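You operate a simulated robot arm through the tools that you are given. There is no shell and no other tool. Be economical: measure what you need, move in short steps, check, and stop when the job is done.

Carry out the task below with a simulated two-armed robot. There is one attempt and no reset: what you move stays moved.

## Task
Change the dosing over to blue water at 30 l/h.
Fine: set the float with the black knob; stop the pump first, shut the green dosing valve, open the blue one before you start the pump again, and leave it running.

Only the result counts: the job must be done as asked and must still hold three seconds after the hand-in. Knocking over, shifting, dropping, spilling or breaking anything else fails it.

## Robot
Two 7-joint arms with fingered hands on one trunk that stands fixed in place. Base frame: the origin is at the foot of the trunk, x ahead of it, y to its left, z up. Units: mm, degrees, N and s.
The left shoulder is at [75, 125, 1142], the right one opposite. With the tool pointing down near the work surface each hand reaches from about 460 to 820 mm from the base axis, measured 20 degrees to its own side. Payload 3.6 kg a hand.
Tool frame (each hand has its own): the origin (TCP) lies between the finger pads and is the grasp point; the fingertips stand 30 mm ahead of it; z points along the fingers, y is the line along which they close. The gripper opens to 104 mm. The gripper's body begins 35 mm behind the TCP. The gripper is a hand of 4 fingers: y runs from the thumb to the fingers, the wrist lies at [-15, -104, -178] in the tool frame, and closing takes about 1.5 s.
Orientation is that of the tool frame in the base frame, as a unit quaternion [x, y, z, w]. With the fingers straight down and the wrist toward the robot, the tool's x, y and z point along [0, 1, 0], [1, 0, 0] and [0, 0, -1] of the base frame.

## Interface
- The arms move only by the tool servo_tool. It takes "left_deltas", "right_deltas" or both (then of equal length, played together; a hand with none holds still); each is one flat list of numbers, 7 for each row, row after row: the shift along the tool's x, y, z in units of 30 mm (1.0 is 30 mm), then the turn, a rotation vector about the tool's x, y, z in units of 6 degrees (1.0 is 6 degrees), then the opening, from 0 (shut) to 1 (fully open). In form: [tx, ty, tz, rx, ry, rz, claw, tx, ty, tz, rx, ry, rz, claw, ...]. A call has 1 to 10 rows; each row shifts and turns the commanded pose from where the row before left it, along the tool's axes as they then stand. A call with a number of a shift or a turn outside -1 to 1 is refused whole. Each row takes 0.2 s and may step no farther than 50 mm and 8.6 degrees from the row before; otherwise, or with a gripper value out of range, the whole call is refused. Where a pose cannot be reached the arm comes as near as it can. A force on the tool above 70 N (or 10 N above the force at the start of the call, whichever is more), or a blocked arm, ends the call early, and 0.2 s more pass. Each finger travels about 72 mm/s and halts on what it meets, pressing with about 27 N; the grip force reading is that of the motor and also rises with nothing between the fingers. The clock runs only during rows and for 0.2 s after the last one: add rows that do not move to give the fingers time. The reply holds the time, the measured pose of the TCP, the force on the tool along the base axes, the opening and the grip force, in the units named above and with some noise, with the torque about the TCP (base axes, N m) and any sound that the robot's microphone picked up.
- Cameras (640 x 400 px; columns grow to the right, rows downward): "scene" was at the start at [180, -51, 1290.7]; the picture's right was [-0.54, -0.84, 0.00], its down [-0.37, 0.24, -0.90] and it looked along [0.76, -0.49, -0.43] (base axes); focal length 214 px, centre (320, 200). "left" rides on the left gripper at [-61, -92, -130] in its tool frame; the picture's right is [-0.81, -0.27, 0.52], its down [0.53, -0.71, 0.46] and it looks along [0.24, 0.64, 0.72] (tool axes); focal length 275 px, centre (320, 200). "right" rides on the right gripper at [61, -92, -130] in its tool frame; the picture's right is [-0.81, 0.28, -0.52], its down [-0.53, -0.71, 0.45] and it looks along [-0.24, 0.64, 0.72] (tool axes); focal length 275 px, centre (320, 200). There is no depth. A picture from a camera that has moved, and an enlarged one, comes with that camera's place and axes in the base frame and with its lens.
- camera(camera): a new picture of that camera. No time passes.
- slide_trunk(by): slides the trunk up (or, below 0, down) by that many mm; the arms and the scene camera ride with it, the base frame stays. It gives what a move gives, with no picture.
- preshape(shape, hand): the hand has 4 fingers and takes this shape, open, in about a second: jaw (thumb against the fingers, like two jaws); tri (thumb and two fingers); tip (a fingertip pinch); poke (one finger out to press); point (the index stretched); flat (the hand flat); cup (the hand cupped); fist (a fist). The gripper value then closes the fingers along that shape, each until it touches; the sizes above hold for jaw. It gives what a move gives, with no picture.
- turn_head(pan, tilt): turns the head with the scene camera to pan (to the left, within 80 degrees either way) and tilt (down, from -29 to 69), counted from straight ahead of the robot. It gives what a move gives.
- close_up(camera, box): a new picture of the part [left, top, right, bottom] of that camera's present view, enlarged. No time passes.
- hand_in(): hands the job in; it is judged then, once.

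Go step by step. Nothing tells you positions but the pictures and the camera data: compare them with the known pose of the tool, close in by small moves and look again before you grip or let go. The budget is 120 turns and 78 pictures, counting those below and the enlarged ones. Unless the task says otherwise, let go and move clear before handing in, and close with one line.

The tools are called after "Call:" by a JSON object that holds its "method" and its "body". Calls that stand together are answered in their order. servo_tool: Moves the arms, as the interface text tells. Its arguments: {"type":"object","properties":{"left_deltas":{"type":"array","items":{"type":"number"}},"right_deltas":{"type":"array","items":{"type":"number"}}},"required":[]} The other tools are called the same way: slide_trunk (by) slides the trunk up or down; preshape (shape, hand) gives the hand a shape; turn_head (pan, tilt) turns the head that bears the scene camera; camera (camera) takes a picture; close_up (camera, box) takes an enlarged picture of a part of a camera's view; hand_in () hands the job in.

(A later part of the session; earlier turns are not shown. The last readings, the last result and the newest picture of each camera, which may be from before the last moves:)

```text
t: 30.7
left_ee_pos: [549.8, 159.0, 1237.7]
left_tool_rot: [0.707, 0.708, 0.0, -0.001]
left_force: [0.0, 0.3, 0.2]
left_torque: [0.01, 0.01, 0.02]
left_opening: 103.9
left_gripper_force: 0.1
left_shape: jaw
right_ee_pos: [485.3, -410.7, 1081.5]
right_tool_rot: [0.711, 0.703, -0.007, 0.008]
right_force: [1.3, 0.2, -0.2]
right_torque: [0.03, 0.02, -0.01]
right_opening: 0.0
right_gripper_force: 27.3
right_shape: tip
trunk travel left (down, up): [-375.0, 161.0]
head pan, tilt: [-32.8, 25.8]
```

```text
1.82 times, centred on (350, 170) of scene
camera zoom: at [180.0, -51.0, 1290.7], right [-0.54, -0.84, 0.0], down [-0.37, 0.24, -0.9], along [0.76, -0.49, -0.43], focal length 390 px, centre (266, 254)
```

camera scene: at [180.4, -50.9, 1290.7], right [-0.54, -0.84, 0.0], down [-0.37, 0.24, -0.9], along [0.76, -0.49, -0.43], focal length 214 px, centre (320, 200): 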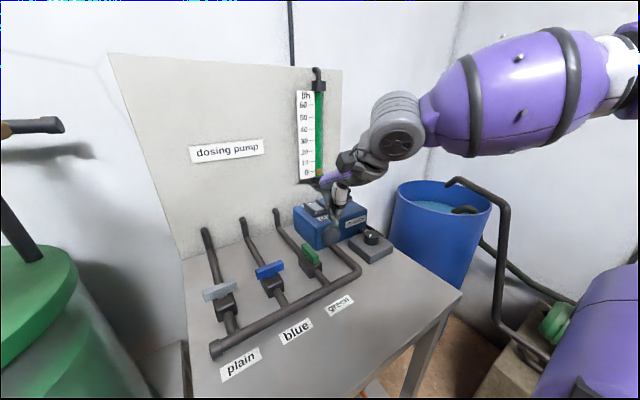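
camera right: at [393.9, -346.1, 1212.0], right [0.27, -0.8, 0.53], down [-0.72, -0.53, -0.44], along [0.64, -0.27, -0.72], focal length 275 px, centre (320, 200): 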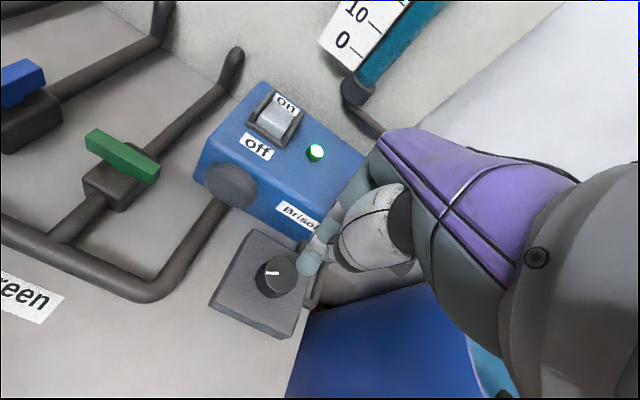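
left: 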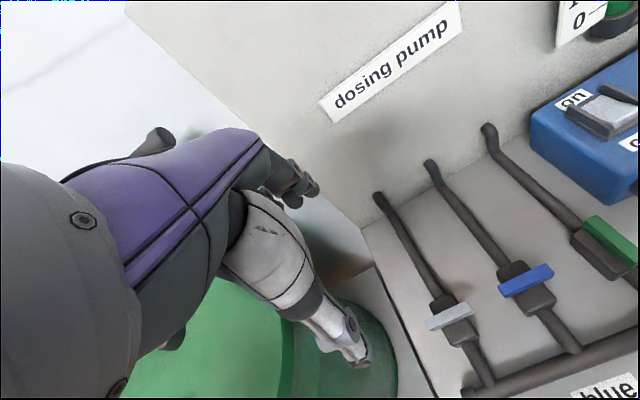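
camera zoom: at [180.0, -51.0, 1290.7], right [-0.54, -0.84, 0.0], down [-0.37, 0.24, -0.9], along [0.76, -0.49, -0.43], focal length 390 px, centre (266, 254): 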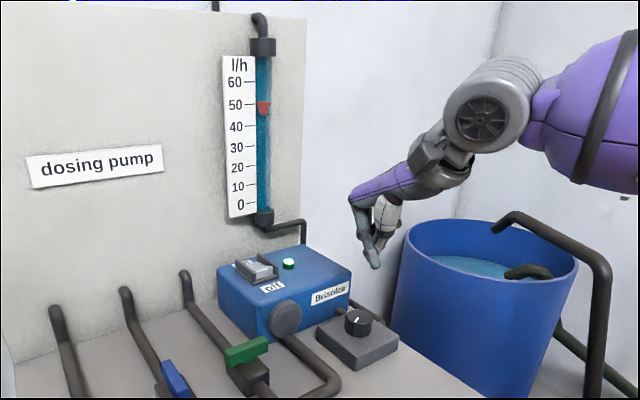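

Blue water now flows with the float near 50. The knob's centre is about (509,-425), top z≈957. I open the fingers and hover over it to check.

Call:
{"method": "servo_tool", "body": {"right_deltas": [-0.25, 0.4, 0, 0, 0, 0, 0.65, -0.2, 0.4, 0, 0, 0, 0, 0.65, 0, 0, 0.7, 0, 0, 0, 0.65, 0, 0, 0.7, 0, 0, 0, 0.65, 0, 0, 0.5, 0, 0, 0, 0.65, 0, 0, 0, 0, 0, 0, 0.65]}}

Call:
{"method": "close_up", "body": {"camera": "right", "box": [200, 150, 400, 320]}}

Call:
{"method": "close_up", "body": {"camera": "scene", "box": [330, 180, 430, 280]}}

```text
t: 32.1
left_ee_pos: [550.7, 158.2, 1238.9]
left_tool_rot: [0.707, 0.707, 0.0, 0.0]
left_force: [-0.4, 0.5, -0.6]
left_torque: [0.0, 0.04, -0.04]
left_opening: 103.8
left_gripper_force: 0.0
left_shape: jaw
right_ee_pos: [509.7, -425.3, 1022.9]
right_tool_rot: [0.711, 0.703, -0.008, 0.007]
right_force: [0.2, -0.5, 0.6]
right_torque: [0.02, 0.01, 0.02]
right_opening: 67.4
right_gripper_force: 0.1
right_shape: tip
trunk travel left (down, up): [-375.0, 161.0]
head pan, tilt: [-32.8, 25.8]
```

```text
2.35 times, centred on (300, 235) of right
camera zoom: at [417.5, -361.4, 1154.7], right [0.27, -0.8, 0.54], down [-0.72, -0.53, -0.44], along [0.64, -0.27, -0.72], focal length 648 px, centre (367, 118)
```

zoom: 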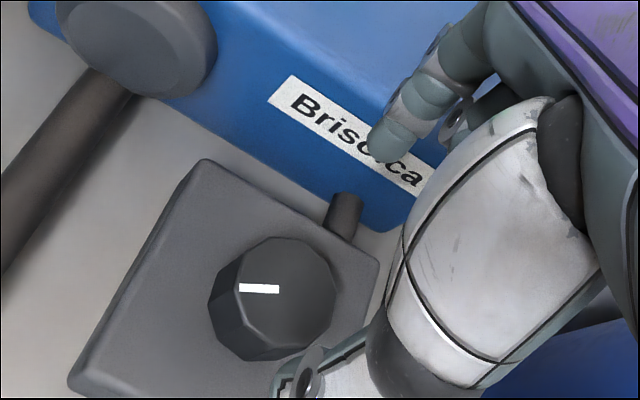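

```text
4.00 times, centred on (380, 230) of scene
camera zoom: at [180.0, -50.9, 1290.7], right [-0.54, -0.84, 0.0], down [-0.37, 0.24, -0.9], along [0.76, -0.49, -0.43], focal length 858 px, centre (80, 80)
```

zoom: 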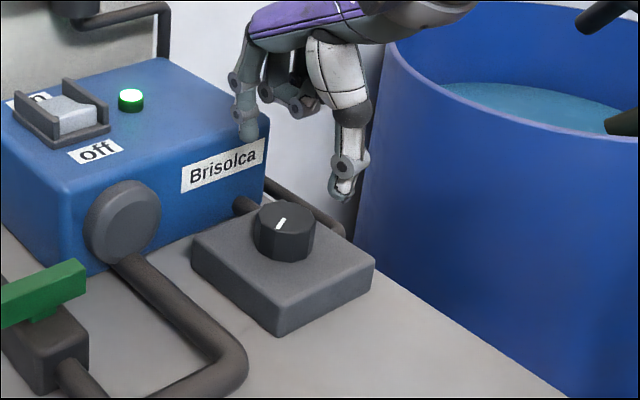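

The pinch midpoint lies over the knob. I narrow the opening slightly, descend and close on the knob.

Call:
{"method": "servo_tool", "body": {"right_deltas": [-0.03, -0.03, 0, 0, 0, 0, 0.58, 0, 0, 0.6, 0, 0, 0, 0.58, 0, 0, 0.5, 0, 0, 0, 0.58, 0, 0, 0.45, 0, 0, 0, 0.58, 0, 0, 0, 0, 0, 0, 0.3, 0, 0, 0, 0, 0, 0, 0.3, 0, 0, 0, 0, 0, 0, 0.3]}}

Call:
{"method": "close_up", "body": {"camera": "scene", "box": [330, 180, 430, 280]}}

```text
t: 33.7
left_ee_pos: [548.5, 158.9, 1238.2]
left_tool_rot: [0.707, 0.707, -0.001, 0.0]
left_force: [-0.6, 0.0, -0.6]
left_torque: [-0.04, -0.02, -0.01]
left_opening: 103.6
left_gripper_force: 0.0
left_shape: jaw
right_ee_pos: [509.7, -427.5, 983.2]
right_tool_rot: [0.71, 0.704, -0.005, 0.011]
right_force: [-1.0, -1.0, 16.1]
right_torque: [-0.01, -0.04, -0.01]
right_opening: 25.4
right_gripper_force: 27.1
right_shape: tip
trunk travel left (down, up): [-375.0, 161.0]
head pan, tilt: [-32.8, 25.8]
```

```text
4.00 times, centred on (380, 230) of scene
camera zoom: at [178.9, -50.4, 1291.1], right [-0.54, -0.84, 0.0], down [-0.36, 0.23, -0.9], along [0.76, -0.49, -0.43], focal length 858 px, centre (80, 80)
```

zoom: 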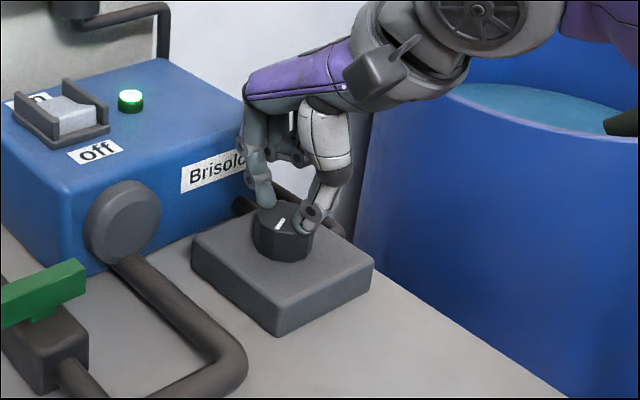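

The fingers closed over the knob's top rather than its sides (25 mm). I open, lift slightly, then go lower while open and look.

Call:
{"method": "servo_tool", "body": {"right_deltas": [0, 0, -0.4, 0, 0, 0, 0.65, 0, 0, 0, 0, 0, 0, 0.65, 0, 0, 0, 0, 0, 0, 0.65, 0, 0, 0.3, 0, 0, 0, 0.6, 0, 0, 0.3, 0, 0, 0, 0.6, 0, 0, 0.1, 0, 0, 0, 0.6, 0, 0, 0, 0, 0, 0, 0.6]}}

Call:
{"method": "close_up", "body": {"camera": "scene", "box": [350, 200, 410, 260]}}

Call:
{"method": "close_up", "body": {"camera": "right", "box": [200, 150, 400, 320]}}

```text
t: 35.3
left_ee_pos: [549.7, 157.7, 1237.5]
left_tool_rot: [0.707, 0.707, 0.001, -0.001]
left_force: [0.6, 1.0, 0.2]
left_torque: [-0.02, -0.02, 0.01]
left_opening: 104.1
left_gripper_force: 0.0
left_shape: jaw
right_ee_pos: [508.1, -428.5, 969.7]
right_tool_rot: [0.711, 0.703, -0.008, 0.008]
right_force: [-0.5, 1.3, 0.3]
right_torque: [0.05, 0.0, -0.01]
right_opening: 63.0
right_gripper_force: 0.1
right_shape: tip
trunk travel left (down, up): [-375.0, 161.0]
head pan, tilt: [-32.8, 25.8]
```

```text
6.67 times, centred on (380, 230) of scene
camera zoom: at [180.0, -51.0, 1290.7], right [-0.54, -0.84, 0.0], down [-0.37, 0.24, -0.9], along [0.76, -0.49, -0.43], focal length 1430 px, centre (-80, 0)
```

zoom: 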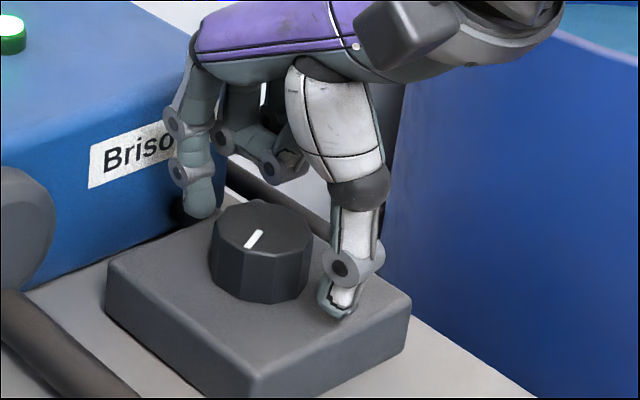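

```text
2.35 times, centred on (300, 235) of right
camera zoom: at [416.7, -363.9, 1099.9], right [0.27, -0.8, 0.53], down [-0.72, -0.53, -0.44], along [0.64, -0.27, -0.72], focal length 648 px, centre (367, 118)
```

zoom: 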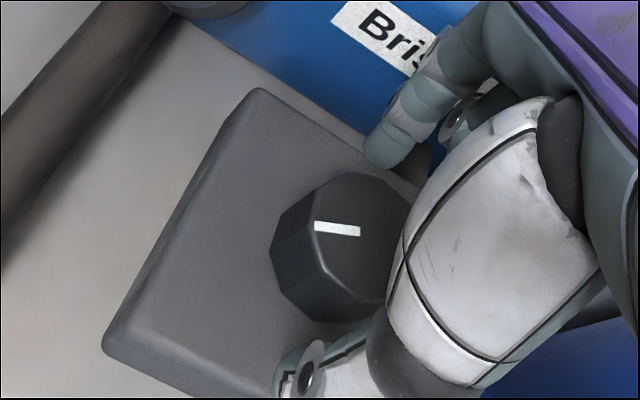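

Now the tips straddle the knob at side level. I close on it.

Call:
{"method": "servo_tool", "body": {"right_deltas": [0, 0, 0, 0, 0, 0, 0.3, 0, 0, 0, 0, 0, 0, 0.3, 0, 0, 0, 0, 0, 0, 0.3, 0, 0, 0, 0, 0, 0, 0.3, 0, 0, 0, 0, 0, 0, 0.3]}}

Call:
{"method": "close_up", "body": {"camera": "scene", "box": [350, 200, 410, 260]}}

```text
t: 36.5
left_ee_pos: [549.5, 158.4, 1238.1]
left_tool_rot: [0.707, 0.707, -0.001, -0.001]
left_force: [-0.1, -0.8, -0.6]
left_torque: [0.04, 0.02, 0.02]
left_opening: 104.0
left_gripper_force: 0.1
left_shape: jaw
right_ee_pos: [508.7, -429.7, 969.1]
right_tool_rot: [0.711, 0.703, -0.007, 0.007]
right_force: [-0.4, -0.6, -1.3]
right_torque: [0.0, -0.01, 0.01]
right_opening: 33.6
right_gripper_force: 26.9
right_shape: tip
trunk travel left (down, up): [-375.0, 161.0]
head pan, tilt: [-32.8, 25.8]
```

```text
6.67 times, centred on (380, 230) of scene
camera zoom: at [180.1, -51.1, 1290.7], right [-0.54, -0.84, 0.0], down [-0.37, 0.24, -0.9], along [0.76, -0.49, -0.43], focal length 1430 px, centre (-80, 0)
```

zoom: 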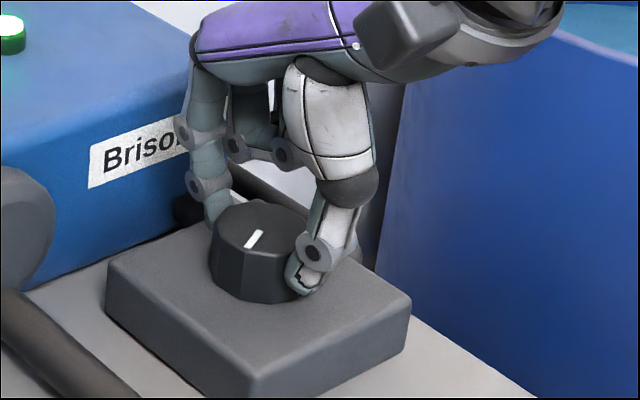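

Good grip (33.6 mm). I turn the knob 24° counter-clockwise from above and watch the float.

Call:
{"method": "servo_tool", "body": {"right_deltas": [0, 0, 0, 0, 0, -1, 0.3, 0, 0, 0, 0, 0, -1, 0.3, 0, 0, 0, 0, 0, -1, 0.3, 0, 0, 0, 0, 0, -1, 0.3, 0, 0, 0, 0, 0, 0, 0.3, 0, 0, 0, 0, 0, 0, 0.3, 0, 0, 0, 0, 0, 0, 0.3]}}

Call:
{"method": "close_up", "body": {"camera": "scene", "box": [270, 60, 430, 280]}}

```text
t: 38.1
left_ee_pos: [549.4, 158.1, 1238.2]
left_tool_rot: [0.707, 0.707, 0.0, 0.0]
left_force: [-0.4, -0.6, -1.1]
left_torque: [-0.03, -0.03, 0.0]
left_opening: 103.7
left_gripper_force: 0.1
left_shape: jaw
right_ee_pos: [505.0, -386.5, 962.1]
right_tool_rot: [0.603, 0.798, -0.013, 0.011]
right_force: [0.4, 0.6, -0.6]
right_torque: [-0.01, -0.02, -0.02]
right_opening: 22.7
right_gripper_force: 26.6
right_shape: tip
right hand out of reach, approached as far as the arm can: row 2, 3, 4
trunk travel left (down, up): [-375.0, 161.0]
head pan, tilt: [-32.8, 25.8]
```

```text
1.82 times, centred on (350, 170) of scene
camera zoom: at [179.8, -51.1, 1290.8], right [-0.54, -0.84, 0.0], down [-0.36, 0.24, -0.9], along [0.76, -0.49, -0.43], focal length 390 px, centre (266, 254)
```

zoom: 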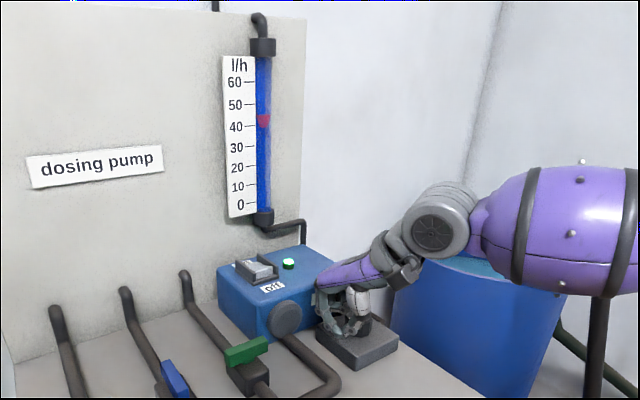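

Counter-clockwise lowers the flow (now ~43), but the arm ran out of reach and slid off the knob. I check how the fingers stand.

Call:
{"method": "close_up", "body": {"camera": "scene", "box": [340, 190, 410, 260]}}

Call:
{"method": "close_up", "body": {"camera": "right", "box": [200, 150, 400, 320]}}

```text
5.71 times, centred on (375, 225) of scene
camera zoom: at [179.8, -51.1, 1290.8], right [-0.54, -0.84, 0.0], down [-0.36, 0.24, -0.9], along [0.76, -0.49, -0.43], focal length 1226 px, centre (6, 57)
```

zoom: 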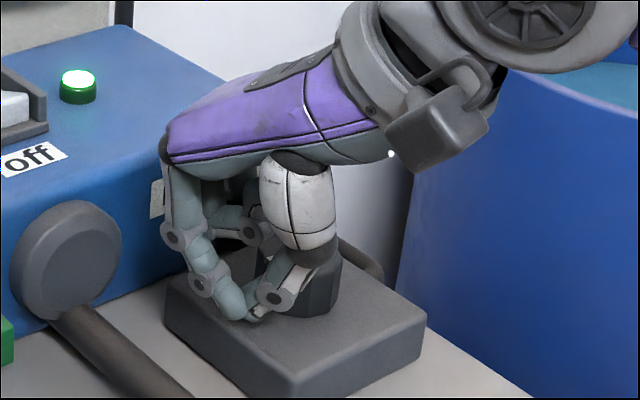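

```text
2.35 times, centred on (300, 235) of right
camera zoom: at [399.2, -347.7, 1093.2], right [0.49, -0.69, 0.54], down [-0.54, -0.72, -0.43], along [0.69, -0.08, -0.72], focal length 648 px, centre (367, 118)
```

zoom: 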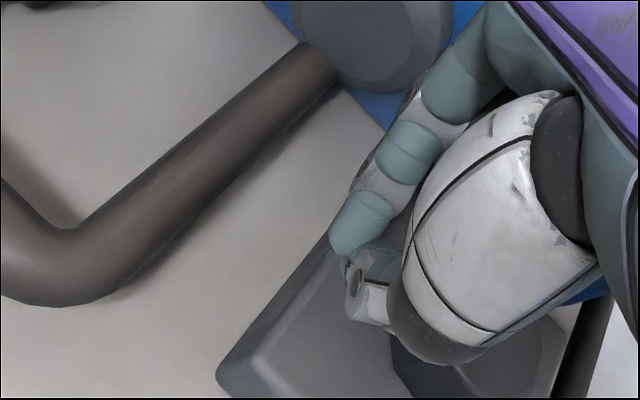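

The fingers are now beside the knob without force. I bring the command to where the hand is, lift straight up, and turn back the yaw.

Call:
{"method": "servo_tool", "body": {"right_deltas": [0.9, 0.3, 0, 0, 0, 0, 0.3, 0.45, 0.1, -0.4, 0, 0, 0, 0.3, 0, 0, -0.9, 0, 0, 0, 0.3, 0, 0, -0.9, 0, 0, 0, 0.3, 0, 0, -0.9, 0, 0, 0.5, 0.3, 0, 0, 0, 0, 0, 1, 0.3, 0, 0, 0, 0, 0, 1, 0.6, 0, 0, 0, 0, 0, 1, 0.6, 0, 0, 0, 0, 0, 0.5, 0.6]}}

Call:
{"method": "close_up", "body": {"camera": "scene", "box": [270, 60, 430, 280]}}

```text
t: 40.1
left_ee_pos: [549.0, 159.4, 1237.5]
left_tool_rot: [0.707, 0.707, 0.0, -0.001]
left_force: [-0.5, 0.4, 0.5]
left_torque: [0.02, 0.02, -0.01]
left_opening: 103.8
left_gripper_force: 0.2
left_shape: jaw
right_ee_pos: [505.6, -339.6, 1053.6]
right_tool_rot: [0.755, 0.656, -0.01, 0.015]
right_force: [-0.6, 0.7, -0.4]
right_torque: [-0.03, -0.02, -0.02]
right_opening: 62.1
right_gripper_force: 0.1
right_shape: tip
trunk travel left (down, up): [-375.0, 161.0]
head pan, tilt: [-32.8, 25.8]
```

```text
1.82 times, centred on (350, 170) of scene
camera zoom: at [180.0, -50.9, 1290.7], right [-0.54, -0.84, 0.0], down [-0.37, 0.24, -0.9], along [0.76, -0.49, -0.43], focal length 390 px, centre (266, 254)
```

zoom: 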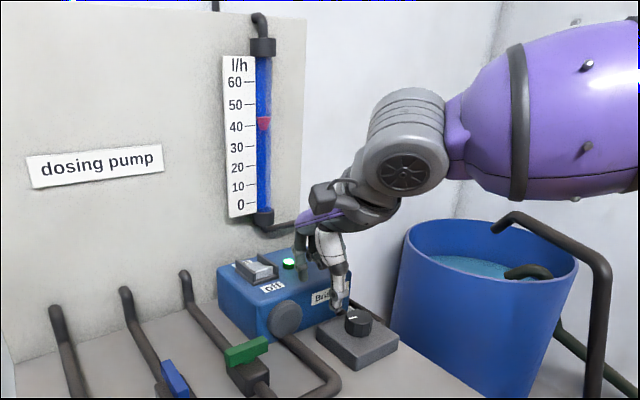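

The command restarted from the measured pose, so I'm clear at (506,-340). Now I'll approach the knob yawed clockwise ~38°, so that I can turn back counter-clockwise within reach.

Call:
{"method": "servo_tool", "body": {"right_deltas": [0, 0, 0, 0, 0, 1, 0.6, 0, 0, 0, 0, 0, 1, 0.6, 0, 0, 0, 0, 0, 1, 0.6, 0, 0, 0, 0, 0, 1, 0.6, 0, 0, 0, 0, 0, 1, 0.6, -0.75, 0.63, 0, 0, 0, 0, 0.6, -0.75, 0.63, 0, 0, 0, 0, 0.6, -0.75, 0.63, 0, 0, 0, 0, 0.6, 0, 0, 0, 0, 0, 0, 0.6]}}

Call:
{"method": "close_up", "body": {"camera": "scene", "box": [270, 60, 430, 280]}}

```text
t: 42.1
left_ee_pos: [549.6, 158.6, 1237.5]
left_tool_rot: [0.707, 0.707, -0.001, 0.0]
left_force: [0.0, 0.4, 0.2]
left_torque: [0.0, -0.01, 0.01]
left_opening: 103.8
left_gripper_force: 0.0
left_shape: jaw
right_ee_pos: [508.3, -427.6, 1056.4]
right_tool_rot: [0.899, 0.438, -0.007, 0.016]
right_force: [-0.3, -0.3, 0.3]
right_torque: [0.01, -0.02, 0.0]
right_opening: 61.8
right_gripper_force: 0.1
right_shape: tip
trunk travel left (down, up): [-375.0, 161.0]
head pan, tilt: [-32.8, 25.8]
```

```text
1.82 times, centred on (350, 170) of scene
camera zoom: at [180.2, -50.6, 1290.7], right [-0.54, -0.84, 0.0], down [-0.37, 0.24, -0.9], along [0.76, -0.49, -0.43], focal length 390 px, centre (266, 254)
```

zoom: 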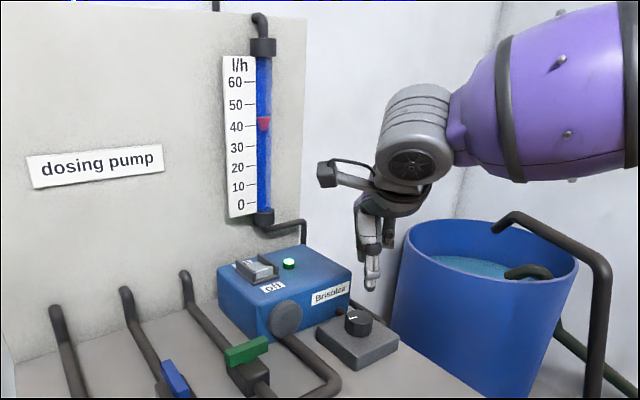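

Reached, directly above the knob with the yaw. I descend to grip level and look.

Call:
{"method": "servo_tool", "body": {"right_deltas": [0, 0, 0.9, 0, 0, 0, 0.6, 0, 0, 0.9, 0, 0, 0, 0.6, 0, 0, 0.6, 0, 0, 0, 0.6, 0, 0, 0.3, 0, 0, 0, 0.6, 0, 0, 0.22, 0, 0, 0, 0.6, 0, 0, 0, 0, 0, 0, 0.6]}}

Call:
{"method": "close_up", "body": {"camera": "scene", "box": [340, 190, 410, 260]}}

Call:
{"method": "close_up", "body": {"camera": "scene", "box": [285, 80, 345, 190]}}

```text
t: 43.5
left_ee_pos: [550.0, 158.4, 1238.2]
left_tool_rot: [0.706, 0.708, 0.0, 0.001]
left_force: [0.2, 0.1, -0.1]
left_torque: [-0.01, -0.02, 0.01]
left_opening: 103.7
left_gripper_force: 0.0
left_shape: jaw
right_ee_pos: [509.2, -432.4, 969.4]
right_tool_rot: [0.899, 0.438, -0.005, 0.016]
right_force: [0.4, -0.4, -0.2]
right_torque: [0.0, 0.0, 0.01]
right_opening: 62.1
right_gripper_force: 0.1
right_shape: tip
trunk travel left (down, up): [-375.0, 161.0]
head pan, tilt: [-32.8, 25.8]
```

```text
5.71 times, centred on (375, 225) of scene
camera zoom: at [179.9, -51.0, 1290.8], right [-0.54, -0.84, 0.0], down [-0.36, 0.24, -0.9], along [0.76, -0.49, -0.43], focal length 1226 px, centre (6, 57)
```

zoom: 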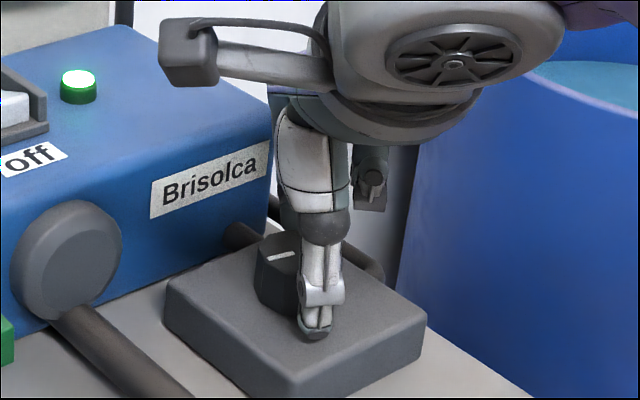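

```text
3.64 times, centred on (315, 135) of scene
camera zoom: at [179.9, -51.0, 1290.8], right [-0.54, -0.84, 0.0], down [-0.36, 0.24, -0.9], along [0.76, -0.49, -0.43], focal length 780 px, centre (338, 436)
```

zoom: 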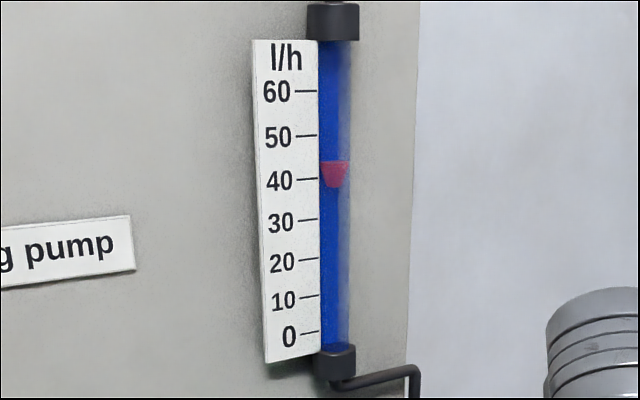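

The float is at ~41–43; comparing the pointer, the knob actually turned clockwise (about 30°) by the drag, so clockwise lowers the flow. I lift, turn back to zero yaw, and will grip there and turn clockwise.

Call:
{"method": "servo_tool", "body": {"right_deltas": [0, 0, -0.8, 0, 0, 0, 0.65, 0, 0, -0.8, 0, 0, 0, 0.65, 0, 0, 0, 0, 0, -1, 0.6, 0, 0, 0, 0, 0, -1, 0.6, 0, 0, 0, 0, 0, -1, 0.6, 0, 0, 0, 0, 0, -1, 0.6, 0, 0, 0, 0, 0, -1, 0.6, 0.15, 0, 0, 0, 0.3, -1, 0.6, 0, 0, 0, 0, 0, 0, 0.6]}}

```text
t: 45.5
left_ee_pos: [548.8, 159.3, 1237.8]
left_tool_rot: [0.708, 0.707, 0.0, 0.0]
left_force: [-0.2, 0.0, 0.1]
left_torque: [0.01, 0.0, -0.02]
left_opening: 103.9
left_gripper_force: 0.0
left_shape: jaw
right_ee_pos: [509.4, -425.5, 1018.2]
right_tool_rot: [0.719, 0.695, 0.001, 0.004]
right_force: [0.2, -0.7, 0.3]
right_torque: [-0.01, 0.03, -0.02]
right_opening: 63.0
right_gripper_force: 0.0
right_shape: tip
trunk travel left (down, up): [-375.0, 161.0]
head pan, tilt: [-32.8, 25.8]
```

Upright again at (509,-425.5). I descend to 969 and look before gripping.

Call:
{"method": "servo_tool", "body": {"right_deltas": [-0.05, 0, 0.7, 0, 0, 0, 0.6, 0, 0, 0.5, 0, 0, 0, 0.6, 0, 0, 0.44, 0, 0, 0, 0.6, 0, 0, 0, 0, 0, 0, 0.6]}}

Call:
{"method": "close_up", "body": {"camera": "scene", "box": [340, 190, 410, 260]}}

```text
t: 46.5
left_ee_pos: [549.4, 158.4, 1238.6]
left_tool_rot: [0.707, 0.707, 0.0, 0.0]
left_force: [0.2, -0.7, 0.5]
left_torque: [-0.03, 0.01, -0.02]
left_opening: 103.7
left_gripper_force: 0.1
left_shape: jaw
right_ee_pos: [508.2, -426.2, 968.0]
right_tool_rot: [0.72, 0.694, 0.0, 0.003]
right_force: [-0.1, 0.0, 0.2]
right_torque: [-0.07, 0.03, 0.02]
right_opening: 63.0
right_gripper_force: 0.1
right_shape: tip
trunk travel left (down, up): [-375.0, 161.0]
head pan, tilt: [-32.8, 25.8]
```

```text
5.71 times, centred on (375, 225) of scene
camera zoom: at [179.9, -50.9, 1290.8], right [-0.54, -0.84, 0.0], down [-0.36, 0.24, -0.9], along [0.76, -0.49, -0.43], focal length 1226 px, centre (6, 57)
```

zoom: 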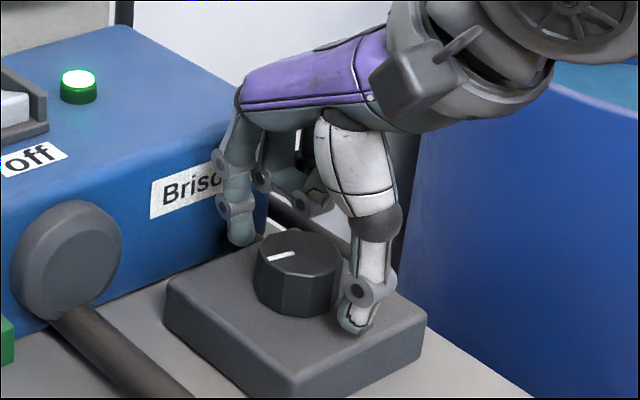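

Well centred. I grip and turn clockwise 24°.

Call:
{"method": "servo_tool", "body": {"right_deltas": [0, 0, 0, 0, 0, 0, 0.3, 0, 0, 0, 0, 0, 0, 0.3, 0, 0, 0, 0, 0, 0, 0.3, 0, 0, 0, 0, 0, 0, 0.3, 0, 0, 0, 0, 0, 1, 0.3, 0, 0, 0, 0, 0, 1, 0.3, 0, 0, 0, 0, 0, 1, 0.3, 0, 0, 0, 0, 0, 1, 0.3, 0, 0, 0, 0, 0, 0, 0.3, 0, 0, 0, 0, 0, 0, 0.3]}}

Call:
{"method": "close_up", "body": {"camera": "scene", "box": [285, 80, 345, 190]}}

Call:
{"method": "close_up", "body": {"camera": "scene", "box": [340, 190, 410, 260]}}

```text
t: 48.7
left_ee_pos: [550.4, 159.6, 1236.8]
left_tool_rot: [0.707, 0.707, 0.0, -0.001]
left_force: [-0.5, -0.1, -0.5]
left_torque: [0.02, -0.02, 0.01]
left_opening: 103.7
left_gripper_force: 0.2
left_shape: jaw
right_ee_pos: [509.6, -427.2, 966.8]
right_tool_rot: [0.848, 0.53, 0.002, 0.003]
right_force: [4.0, 0.1, -2.0]
right_torque: [0.0, -0.11, 0.06]
right_opening: 33.5
right_gripper_force: 26.6
right_shape: tip
trunk travel left (down, up): [-375.0, 161.0]
head pan, tilt: [-32.8, 25.8]
```

```text
3.64 times, centred on (315, 135) of scene
camera zoom: at [180.7, -51.1, 1290.6], right [-0.54, -0.84, 0.0], down [-0.37, 0.24, -0.9], along [0.76, -0.49, -0.43], focal length 780 px, centre (338, 436)
```

zoom: 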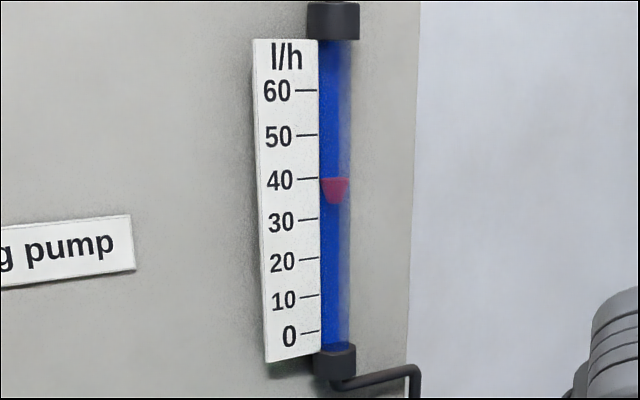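

```text
5.71 times, centred on (375, 225) of scene
camera zoom: at [180.7, -51.1, 1290.6], right [-0.54, -0.84, 0.0], down [-0.37, 0.24, -0.9], along [0.76, -0.49, -0.43], focal length 1226 px, centre (6, 57)
```

zoom: 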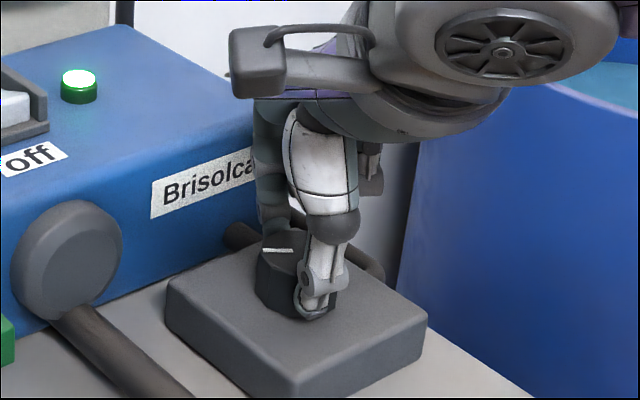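

Clockwise lowers it: top edge now ~39.5. I turn a further 24° clockwise.

Call:
{"method": "servo_tool", "body": {"right_deltas": [0, 0, 0, 0, 0, 1, 0.3, 0, 0, 0, 0, 0, 1, 0.3, 0, 0, 0, 0, 0, 1, 0.3, 0, 0, 0, 0, 0, 1, 0.3, 0, 0, 0, 0, 0, 0, 0.3, 0, 0, 0, 0, 0, 0, 0.3, 0, 0, 0, 0, 0, 0, 0.3, 0, 0, 0, 0, 0, 0, 0.3]}}

Call:
{"method": "close_up", "body": {"camera": "scene", "box": [285, 80, 345, 190]}}

```text
t: 50.5
left_ee_pos: [549.9, 158.1, 1236.7]
left_tool_rot: [0.707, 0.707, 0.0, 0.0]
left_force: [0.2, 0.4, -0.3]
left_torque: [0.04, -0.01, 0.0]
left_opening: 103.7
left_gripper_force: 0.1
left_shape: jaw
right_ee_pos: [510.9, -426.9, 967.4]
right_tool_rot: [0.94, 0.342, 0.002, 0.003]
right_force: [8.0, -2.2, 0.7]
right_torque: [-0.1, -0.2, 0.04]
right_opening: 33.7
right_gripper_force: 27.0
right_shape: tip
trunk travel left (down, up): [-375.0, 161.0]
head pan, tilt: [-32.8, 25.8]
```

```text
3.64 times, centred on (315, 135) of scene
camera zoom: at [181.0, -51.3, 1290.6], right [-0.54, -0.84, 0.0], down [-0.37, 0.24, -0.9], along [0.76, -0.49, -0.44], focal length 780 px, centre (338, 436)
```

zoom: 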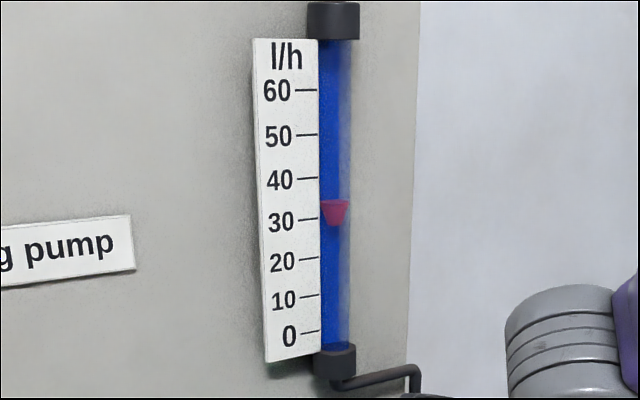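

The top edge is at ~34, the float's middle at ~31. I turn about 15° more clockwise.

Call:
{"method": "servo_tool", "body": {"right_deltas": [0, 0, 0, 0, 0, 1, 0.3, 0, 0, 0, 0, 0, 1, 0.3, 0, 0, 0, 0, 0, 0.5, 0.3, 0, 0, 0, 0, 0, 0, 0.3, 0, 0, 0, 0, 0, 0, 0.3, 0, 0, 0, 0, 0, 0, 0.3, 0, 0, 0, 0, 0, 0, 0.3]}}

Call:
{"method": "close_up", "body": {"camera": "scene", "box": [290, 120, 340, 190]}}

```text
t: 52.1
left_ee_pos: [550.0, 157.9, 1237.5]
left_tool_rot: [0.707, 0.707, -0.001, -0.001]
left_force: [0.0, -0.5, 0.6]
left_torque: [0.0, -0.02, -0.01]
left_opening: 103.9
left_gripper_force: 0.0
left_shape: jaw
right_ee_pos: [509.9, -427.8, 968.0]
right_tool_rot: [0.976, 0.216, 0.002, 0.002]
right_force: [8.0, -5.7, -0.1]
right_torque: [-0.21, -0.26, 0.01]
right_opening: 33.8
right_gripper_force: 26.8
right_shape: tip
trunk travel left (down, up): [-375.0, 161.0]
head pan, tilt: [-32.8, 25.8]
```

```text
5.71 times, centred on (315, 155) of scene
camera zoom: at [181.1, -51.6, 1290.6], right [-0.54, -0.84, 0.0], down [-0.37, 0.24, -0.9], along [0.76, -0.49, -0.44], focal length 1226 px, centre (349, 457)
```

zoom: 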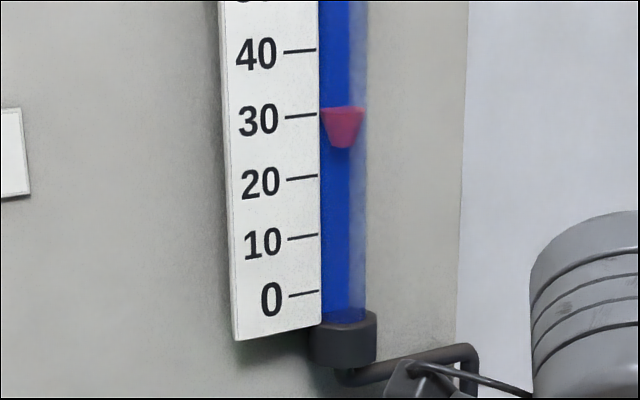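

The float's top edge is at ~30.5. To know which part of the float reads true, I'll release, and briefly check the float's rest position with the pump off. First open, lift and turn the hand back.

Call:
{"method": "servo_tool", "body": {"right_deltas": [0, 0, 0, 0, 0, 0, 0.65, 0, 0, 0, 0, 0, 0, 0.65, 0, 0, 0, 0, 0, 0, 0.65, 0, 0, -0.9, 0, 0, 0, 0.65, 0, 0, -0.9, 0, 0, 0, 0.65, 0, 0, -0.9, 0, 0, 0, 0.65, 0, 0, -0.7, 0, 0, -1, 0.5, 0, 0, 0, 0, 0, -1, 0.3, 0, 0, 0, 0, 0, -1, 0, 0, 0, 0, 0, 0, -1, 0]}}

Call:
{"method": "servo_tool", "body": {"right_deltas": [0, 0, 0, 0, 0, -1, 0, 0, 0, 0, 0, 0, -1, 0, 0, 0, 0, 0, 0, -1, 0, 0, 0, 0, 0, 0, -1, 0, 0, 0, 0, 0, 0, -1, 0, 0, 0, 0, 0, 0, -1, 0, 0, 0, 0, 0, 0, -0.5, 0, 0, 0, 0, 0, 0, 0, 0]}}

Call:
{"method": "close_up", "body": {"camera": "scene", "box": [290, 120, 340, 190]}}

```text
t: 54.3
left_ee_pos: [549.2, 158.2, 1238.8]
left_tool_rot: [0.707, 0.707, 0.0, 0.001]
left_force: [-0.1, -1.0, 0.4]
left_torque: [0.0, -0.01, 0.0]
left_opening: 103.6
left_gripper_force: 0.1
left_shape: jaw
right_ee_pos: [508.4, -426.2, 1069.2]
right_tool_rot: [0.91, 0.414, 0.002, 0.002]
right_force: [-0.1, 0.7, -0.5]
right_torque: [0.03, -0.03, -0.02]
right_opening: 0.0
right_gripper_force: 23.4
right_shape: tip
trunk travel left (down, up): [-375.0, 161.0]
head pan, tilt: [-32.8, 25.8]
```

```text
t: 56.1
left_ee_pos: [550.4, 159.1, 1238.1]
left_tool_rot: [0.707, 0.707, 0.0, 0.0]
left_force: [0.5, -0.4, 0.5]
left_torque: [0.0, -0.01, -0.01]
left_opening: 103.9
left_gripper_force: 0.1
left_shape: jaw
right_ee_pos: [509.4, -427.6, 1069.7]
right_tool_rot: [0.72, 0.694, 0.002, 0.004]
right_force: [0.8, 0.1, 0.1]
right_torque: [0.02, 0.0, 0.01]
right_opening: 0.3
right_gripper_force: 26.5
right_shape: tip
trunk travel left (down, up): [-375.0, 161.0]
head pan, tilt: [-32.8, 25.8]
```

```text
5.71 times, centred on (315, 155) of scene
camera zoom: at [180.0, -51.0, 1290.7], right [-0.54, -0.84, 0.0], down [-0.37, 0.24, -0.9], along [0.76, -0.49, -0.43], focal length 1226 px, centre (349, 457)
```

zoom: 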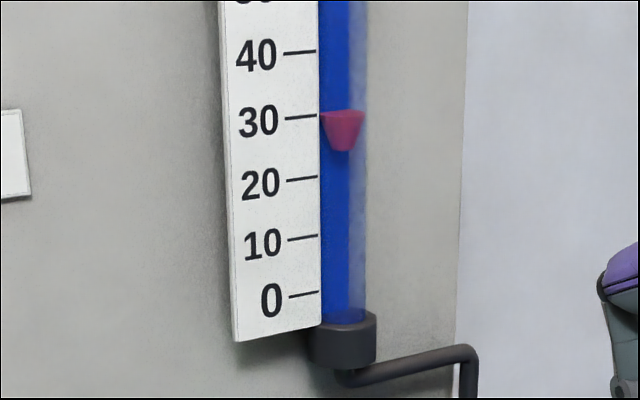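

The top edge reads 30 now. I go to the rocker to check the float's zero with the pump off.

Call:
{"method": "servo_tool", "body": {"right_deltas": [0.625, 0.858, 0, 0, 0, -0.07, 0, 0.625, 0.858, 0, 0, 0, -0.07, 0, 0.625, 0.858, 0, 0, 0, -0.07, 0, 0.625, 0.858, 0, 0, 0, -0.07, 0, 0.625, 0.858, 0, 0, 0, -0.07, 0, 0, 0, 0, 0, 0, 0, 0]}}

```text
t: 57.5
left_ee_pos: [549.8, 157.7, 1237.9]
left_tool_rot: [0.707, 0.708, -0.001, 0.0]
left_force: [0.2, -0.3, -0.6]
left_torque: [0.02, 0.02, 0.0]
left_opening: 103.6
left_gripper_force: 0.0
left_shape: jaw
right_ee_pos: [638.7, -335.8, 1070.1]
right_tool_rot: [0.706, 0.708, 0.001, 0.003]
right_force: [0.3, 0.2, -0.1]
right_torque: [0.03, -0.01, -0.01]
right_opening: 0.0
right_gripper_force: 26.7
right_shape: tip
trunk travel left (down, up): [-375.0, 161.0]
head pan, tilt: [-32.8, 25.8]
```

I press "off" as before, then lift and shift over the "on" half so I can switch back at once.

Call:
{"method": "servo_tool", "body": {"right_deltas": [-0.1, 0.12, 0.4, 0, 0, 0, 0, 0, 0, 0.4, 0, 0, 0, 0, 0, 0, 0.3, 0, 0, 0, 0, 0, 0, 0.2, 0, 0, 0, 0, 0, 0, 0.2, 0, 0, 0, 0, 0, 0, 0.15, 0, 0, 0, 0, 0, 0, -0.8, 0, 0, 0, 0, 0, 0, -0.8, 0, 0, 0, 0, 0, 0.5, 0, 0, 0, 0, 0, 0, 0.47, 0, 0, 0, 0, 0]}}

Call:
{"method": "servo_tool", "body": {"right_deltas": [0, 0, 0, 0, 0, 0, 0, 0, 0, 0, 0, 0, 0, 0, 0, 0, 0, 0, 0, 0, 0, 0, 0, 0, 0, 0, 0, 0, 0, 0, 0, 0, 0, 0, 0]}}

Call:
{"method": "camera", "body": {"camera": "right"}}

Call:
{"method": "close_up", "body": {"camera": "scene", "box": [290, 120, 340, 220]}}

```text
t: 59.7
left_ee_pos: [550.5, 158.4, 1237.0]
left_tool_rot: [0.707, 0.707, 0.001, 0.001]
left_force: [0.3, 0.7, 0.0]
left_torque: [0.02, -0.01, 0.0]
left_opening: 103.7
left_gripper_force: 0.1
left_shape: jaw
right_ee_pos: [671.2, -337.5, 1070.3]
right_tool_rot: [0.707, 0.707, 0.0, 0.003]
right_force: [0.5, 0.3, 0.7]
right_torque: [0.01, 0.02, 0.02]
right_opening: 0.0
right_gripper_force: 27.3
right_shape: tip
trunk travel left (down, up): [-375.0, 161.0]
head pan, tilt: [-32.8, 25.8]
```

```text
t: 60.9
left_ee_pos: [548.3, 157.2, 1238.8]
left_tool_rot: [0.707, 0.707, 0.0, 0.0]
left_force: [-0.8, -0.2, 0.8]
left_torque: [0.0, 0.01, 0.02]
left_opening: 103.7
left_gripper_force: 0.0
left_shape: jaw
right_ee_pos: [671.2, -338.0, 1069.3]
right_tool_rot: [0.707, 0.707, 0.001, 0.003]
right_force: [-0.8, -0.8, -0.3]
right_torque: [0.01, -0.01, 0.0]
right_opening: 0.0
right_gripper_force: 26.4
right_shape: tip
trunk travel left (down, up): [-375.0, 161.0]
head pan, tilt: [-32.8, 25.8]
```

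```text
24 pictures are left
camera right: at [578.8, -277.2, 1200.9], right [0.27, -0.81, 0.52], down [-0.71, -0.53, -0.46], along [0.65, -0.25, -0.72], focal length 275 px, centre (320, 200)
```

right: 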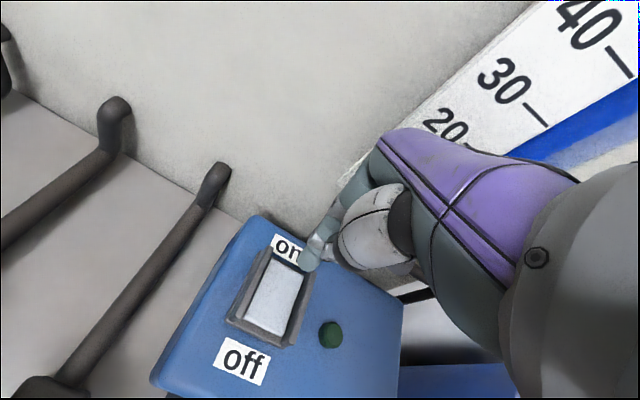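

```text
4.00 times, centred on (315, 170) of scene
camera zoom: at [180.0, -51.0, 1290.7], right [-0.54, -0.84, 0.0], down [-0.37, 0.24, -0.9], along [0.76, -0.49, -0.43], focal length 858 px, centre (340, 320)
```

zoom: 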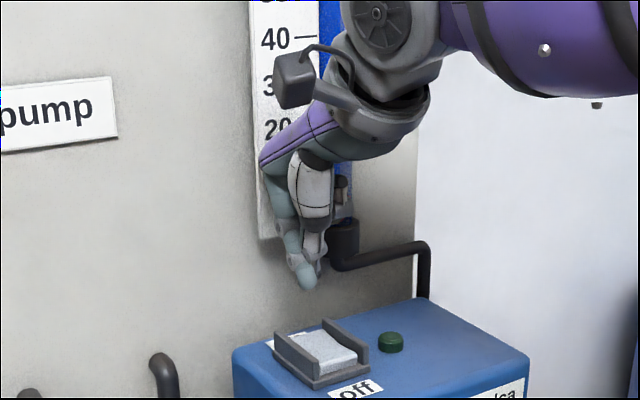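

The hand hides the gauge; I withdraw toward the robot to see it.

Call:
{"method": "servo_tool", "body": {"right_deltas": [-0.3, -0.95, 0, 0, 0, 0, 0, -0.3, -0.95, 0, 0, 0, 0, 0, -0.3, -0.95, 0, 0, 0, 0, 0, -0.3, -0.95, 0, 0, 0, 0, 0, -0.3, -0.95, 0, 0, 0, 0, 0]}}

Call:
{"method": "close_up", "body": {"camera": "scene", "box": [290, 120, 340, 190]}}

```text
t: 62.1
left_ee_pos: [549.2, 157.4, 1238.6]
left_tool_rot: [0.707, 0.707, 0.0, 0.0]
left_force: [-0.6, -0.6, 0.2]
left_torque: [0.02, 0.03, -0.01]
left_opening: 103.5
left_gripper_force: 0.1
left_shape: jaw
right_ee_pos: [529.1, -384.2, 1068.0]
right_tool_rot: [0.707, 0.708, 0.0, 0.003]
right_force: [-0.1, 0.2, -0.3]
right_torque: [0.01, 0.0, 0.01]
right_opening: 0.0
right_gripper_force: 27.2
right_shape: tip
trunk travel left (down, up): [-375.0, 161.0]
head pan, tilt: [-32.8, 25.8]
```

```text
5.71 times, centred on (315, 155) of scene
camera zoom: at [179.3, -51.4, 1290.8], right [-0.54, -0.84, 0.0], down [-0.36, 0.24, -0.9], along [0.76, -0.49, -0.43], focal length 1226 px, centre (349, 457)
```

zoom: 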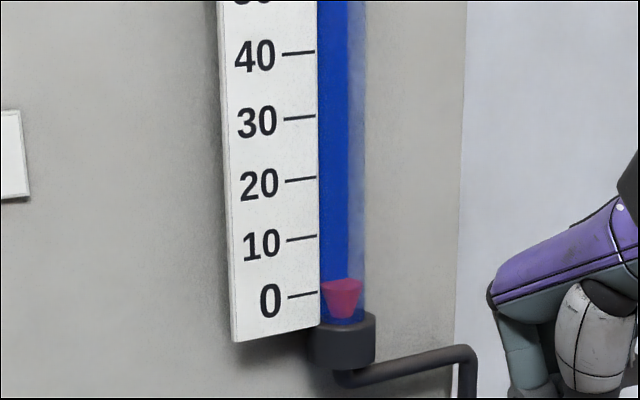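

At rest the float's middle sits near the 0 mark, but parallax matters. I'll bring the scene camera level with the gauge's zero by lowering the trunk; first I raise both hands.

Call:
{"method": "servo_tool", "body": {"left_deltas": [0, 0, -0.75, 0, 0, 0, 1, 0, 0, -0.75, 0, 0, 0, 1, 0, 0, -0.75, 0, 0, 0, 1, 0, 0, -0.75, 0, 0, 0, 1, 0, 0, -0.75, 0, 0, 0, 1, 0, 0, -0.75, 0, 0, 0, 1, 0, 0, -0.75, 0, 0, 0, 1], "right_deltas": [0, -0.4, -0.95, 0, 0, 0, 0, 0, -0.4, -0.95, 0, 0, 0, 0, 0, -0.4, -0.95, 0, 0, 0, 0, 0, -0.4, -0.95, 0, 0, 0, 0, 0, -0.4, -0.95, 0, 0, 0, 0, 0, -0.4, -0.95, 0, 0, 0, 0, 0, -0.4, -0.95, 0, 0, 0, 0]}}

Call:
{"method": "slide_trunk", "body": {"by": -190}}

Call:
{"method": "camera", "body": {"camera": "scene"}}

```text
t: 63.7
left_ee_pos: [549.9, 159.3, 1396.2]
left_tool_rot: [0.708, 0.707, 0.0, 0.0]
left_force: [0.1, 0.3, 0.6]
left_torque: [-0.02, 0.01, -0.02]
left_opening: 103.9
left_gripper_force: 0.0
left_shape: jaw
right_ee_pos: [442.8, -383.4, 1267.7]
right_tool_rot: [0.707, 0.708, 0.001, 0.003]
right_force: [-0.1, -0.4, -1.2]
right_torque: [-0.03, -0.01, 0.03]
right_opening: 0.1
right_gripper_force: 27.1
right_shape: tip
trunk travel left (down, up): [-375.0, 161.0]
head pan, tilt: [-32.8, 25.8]
```

```text
t: 65.8
left_ee_pos: [548.3, 158.9, 1206.7]
left_tool_rot: [0.707, 0.707, 0.0, 0.001]
left_force: [-0.2, -0.4, 0.0]
left_torque: [0.0, 0.01, -0.01]
left_opening: 103.9
left_gripper_force: 0.2
left_shape: jaw
right_ee_pos: [443.9, -383.4, 1078.5]
right_tool_rot: [0.707, 0.707, 0.002, 0.004]
right_force: [-0.4, 0.2, 0.4]
right_torque: [0.01, 0.01, 0.03]
right_opening: 0.0
right_gripper_force: 27.5
right_shape: tip
trunk travel left (down, up): [-185.0, 351.0]
head pan, tilt: [-32.8, 25.8]
```

```text
21 pictures are left
camera scene: at [228.6, -51.0, 1098.4], right [-0.54, -0.84, 0.0], down [-0.36, 0.24, -0.9], along [0.76, -0.49, -0.43], focal length 214 px, centre (320, 200)
```

scene: 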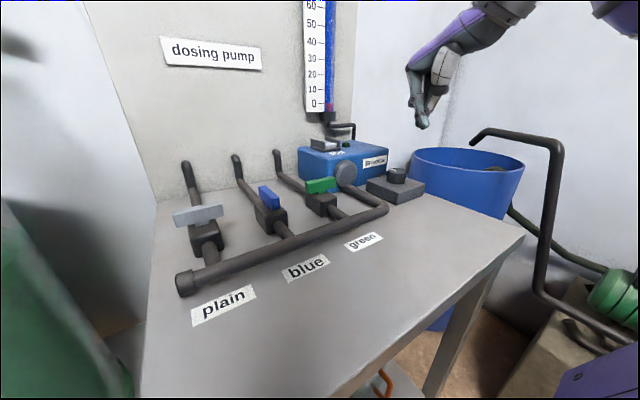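

The camera is nearly level with the 0 mark. I zoom in on the resting float.

Call:
{"method": "close_up", "body": {"camera": "scene", "box": [300, 60, 350, 130]}}

```text
5.71 times, centred on (325, 95) of scene
camera zoom: at [228.6, -51.0, 1098.4], right [-0.54, -0.84, 0.0], down [-0.36, 0.24, -0.9], along [0.76, -0.49, -0.43], focal length 1226 px, centre (291, 800)
```

zoom: 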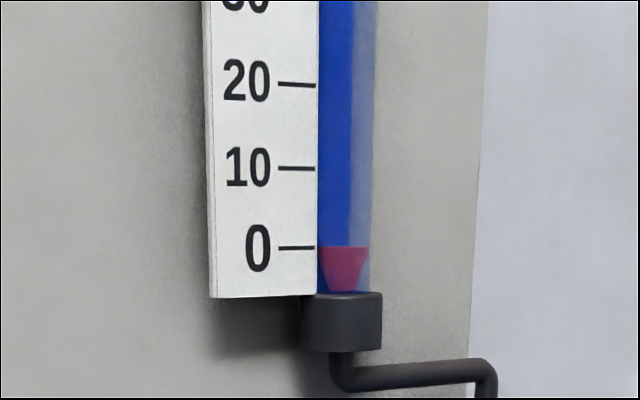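

From level, the float's top edge sits exactly on 0 at rest, so the top edge is the reading (currently set ≈29.5–30). I return the trunk up and go back to switch on.

Call:
{"method": "slide_trunk", "body": {"by": 190}}

Call:
{"method": "servo_tool", "body": {"right_deltas": [0.2, 0.9, 0.6, 0, 0, 0, 0, 0.2, 0.9, 0.6, 0, 0, 0, 0, 0.2, 0.9, 0.8, 0, 0, 0, 0, 0.2, 0.9, 0.8, 0, 0, 0, 0, 0.2, 0.9, 0.9, 0, 0, 0, 0, 0.2, 0.9, 0.9, 0, 0, 0, 0, 0.2, 0.9, 0.9, 0, 0, 0, 0, 0.1, 0.9, 0.9, 0, 0, 0, 0, 0, 0.42, 0.2, 0, 0, 0, 0, 0, 0, 0, 0, 0, 0, 0]}}

Call:
{"method": "close_up", "body": {"camera": "right", "box": [200, 150, 400, 320]}}

```text
t: 67.9
left_ee_pos: [550.7, 158.7, 1393.9]
left_tool_rot: [0.707, 0.707, 0.001, 0.0]
left_force: [0.2, 0.0, 0.5]
left_torque: [-0.01, -0.01, -0.02]
left_opening: 103.7
left_gripper_force: 0.1
left_shape: jaw
right_ee_pos: [445.4, -383.3, 1266.5]
right_tool_rot: [0.707, 0.707, 0.001, 0.003]
right_force: [0.2, -0.3, -0.3]
right_torque: [0.0, 0.03, 0.01]
right_opening: 0.0
right_gripper_force: 26.7
right_shape: tip
trunk travel left (down, up): [-375.0, 161.0]
head pan, tilt: [-32.8, 25.8]
```

```text
t: 70.1
left_ee_pos: [550.0, 159.6, 1394.6]
left_tool_rot: [0.706, 0.708, 0.0, 0.0]
left_force: [0.4, 0.4, 0.3]
left_torque: [0.0, -0.03, -0.01]
left_opening: 103.8
left_gripper_force: 0.1
left_shape: jaw
right_ee_pos: [672.8, -338.1, 1070.8]
right_tool_rot: [0.707, 0.708, 0.001, 0.003]
right_force: [-0.3, 0.0, -0.8]
right_torque: [-0.01, -0.01, -0.02]
right_opening: 0.0
right_gripper_force: 27.7
right_shape: tip
trunk travel left (down, up): [-375.0, 161.0]
head pan, tilt: [-32.8, 25.8]
```

```text
2.35 times, centred on (300, 235) of right
camera zoom: at [581.0, -276.5, 1201.4], right [0.27, -0.81, 0.52], down [-0.71, -0.53, -0.46], along [0.65, -0.25, -0.72], focal length 648 px, centre (367, 118)
```

zoom: 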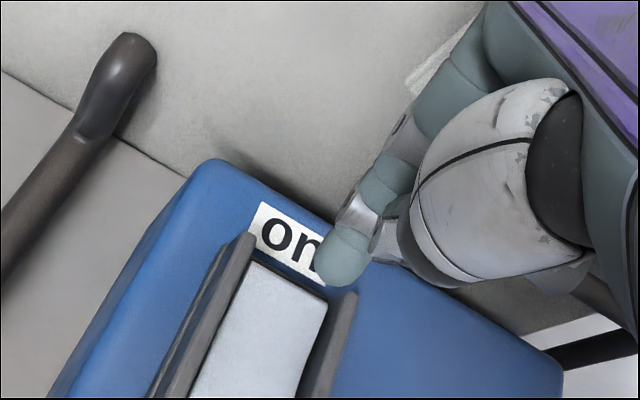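

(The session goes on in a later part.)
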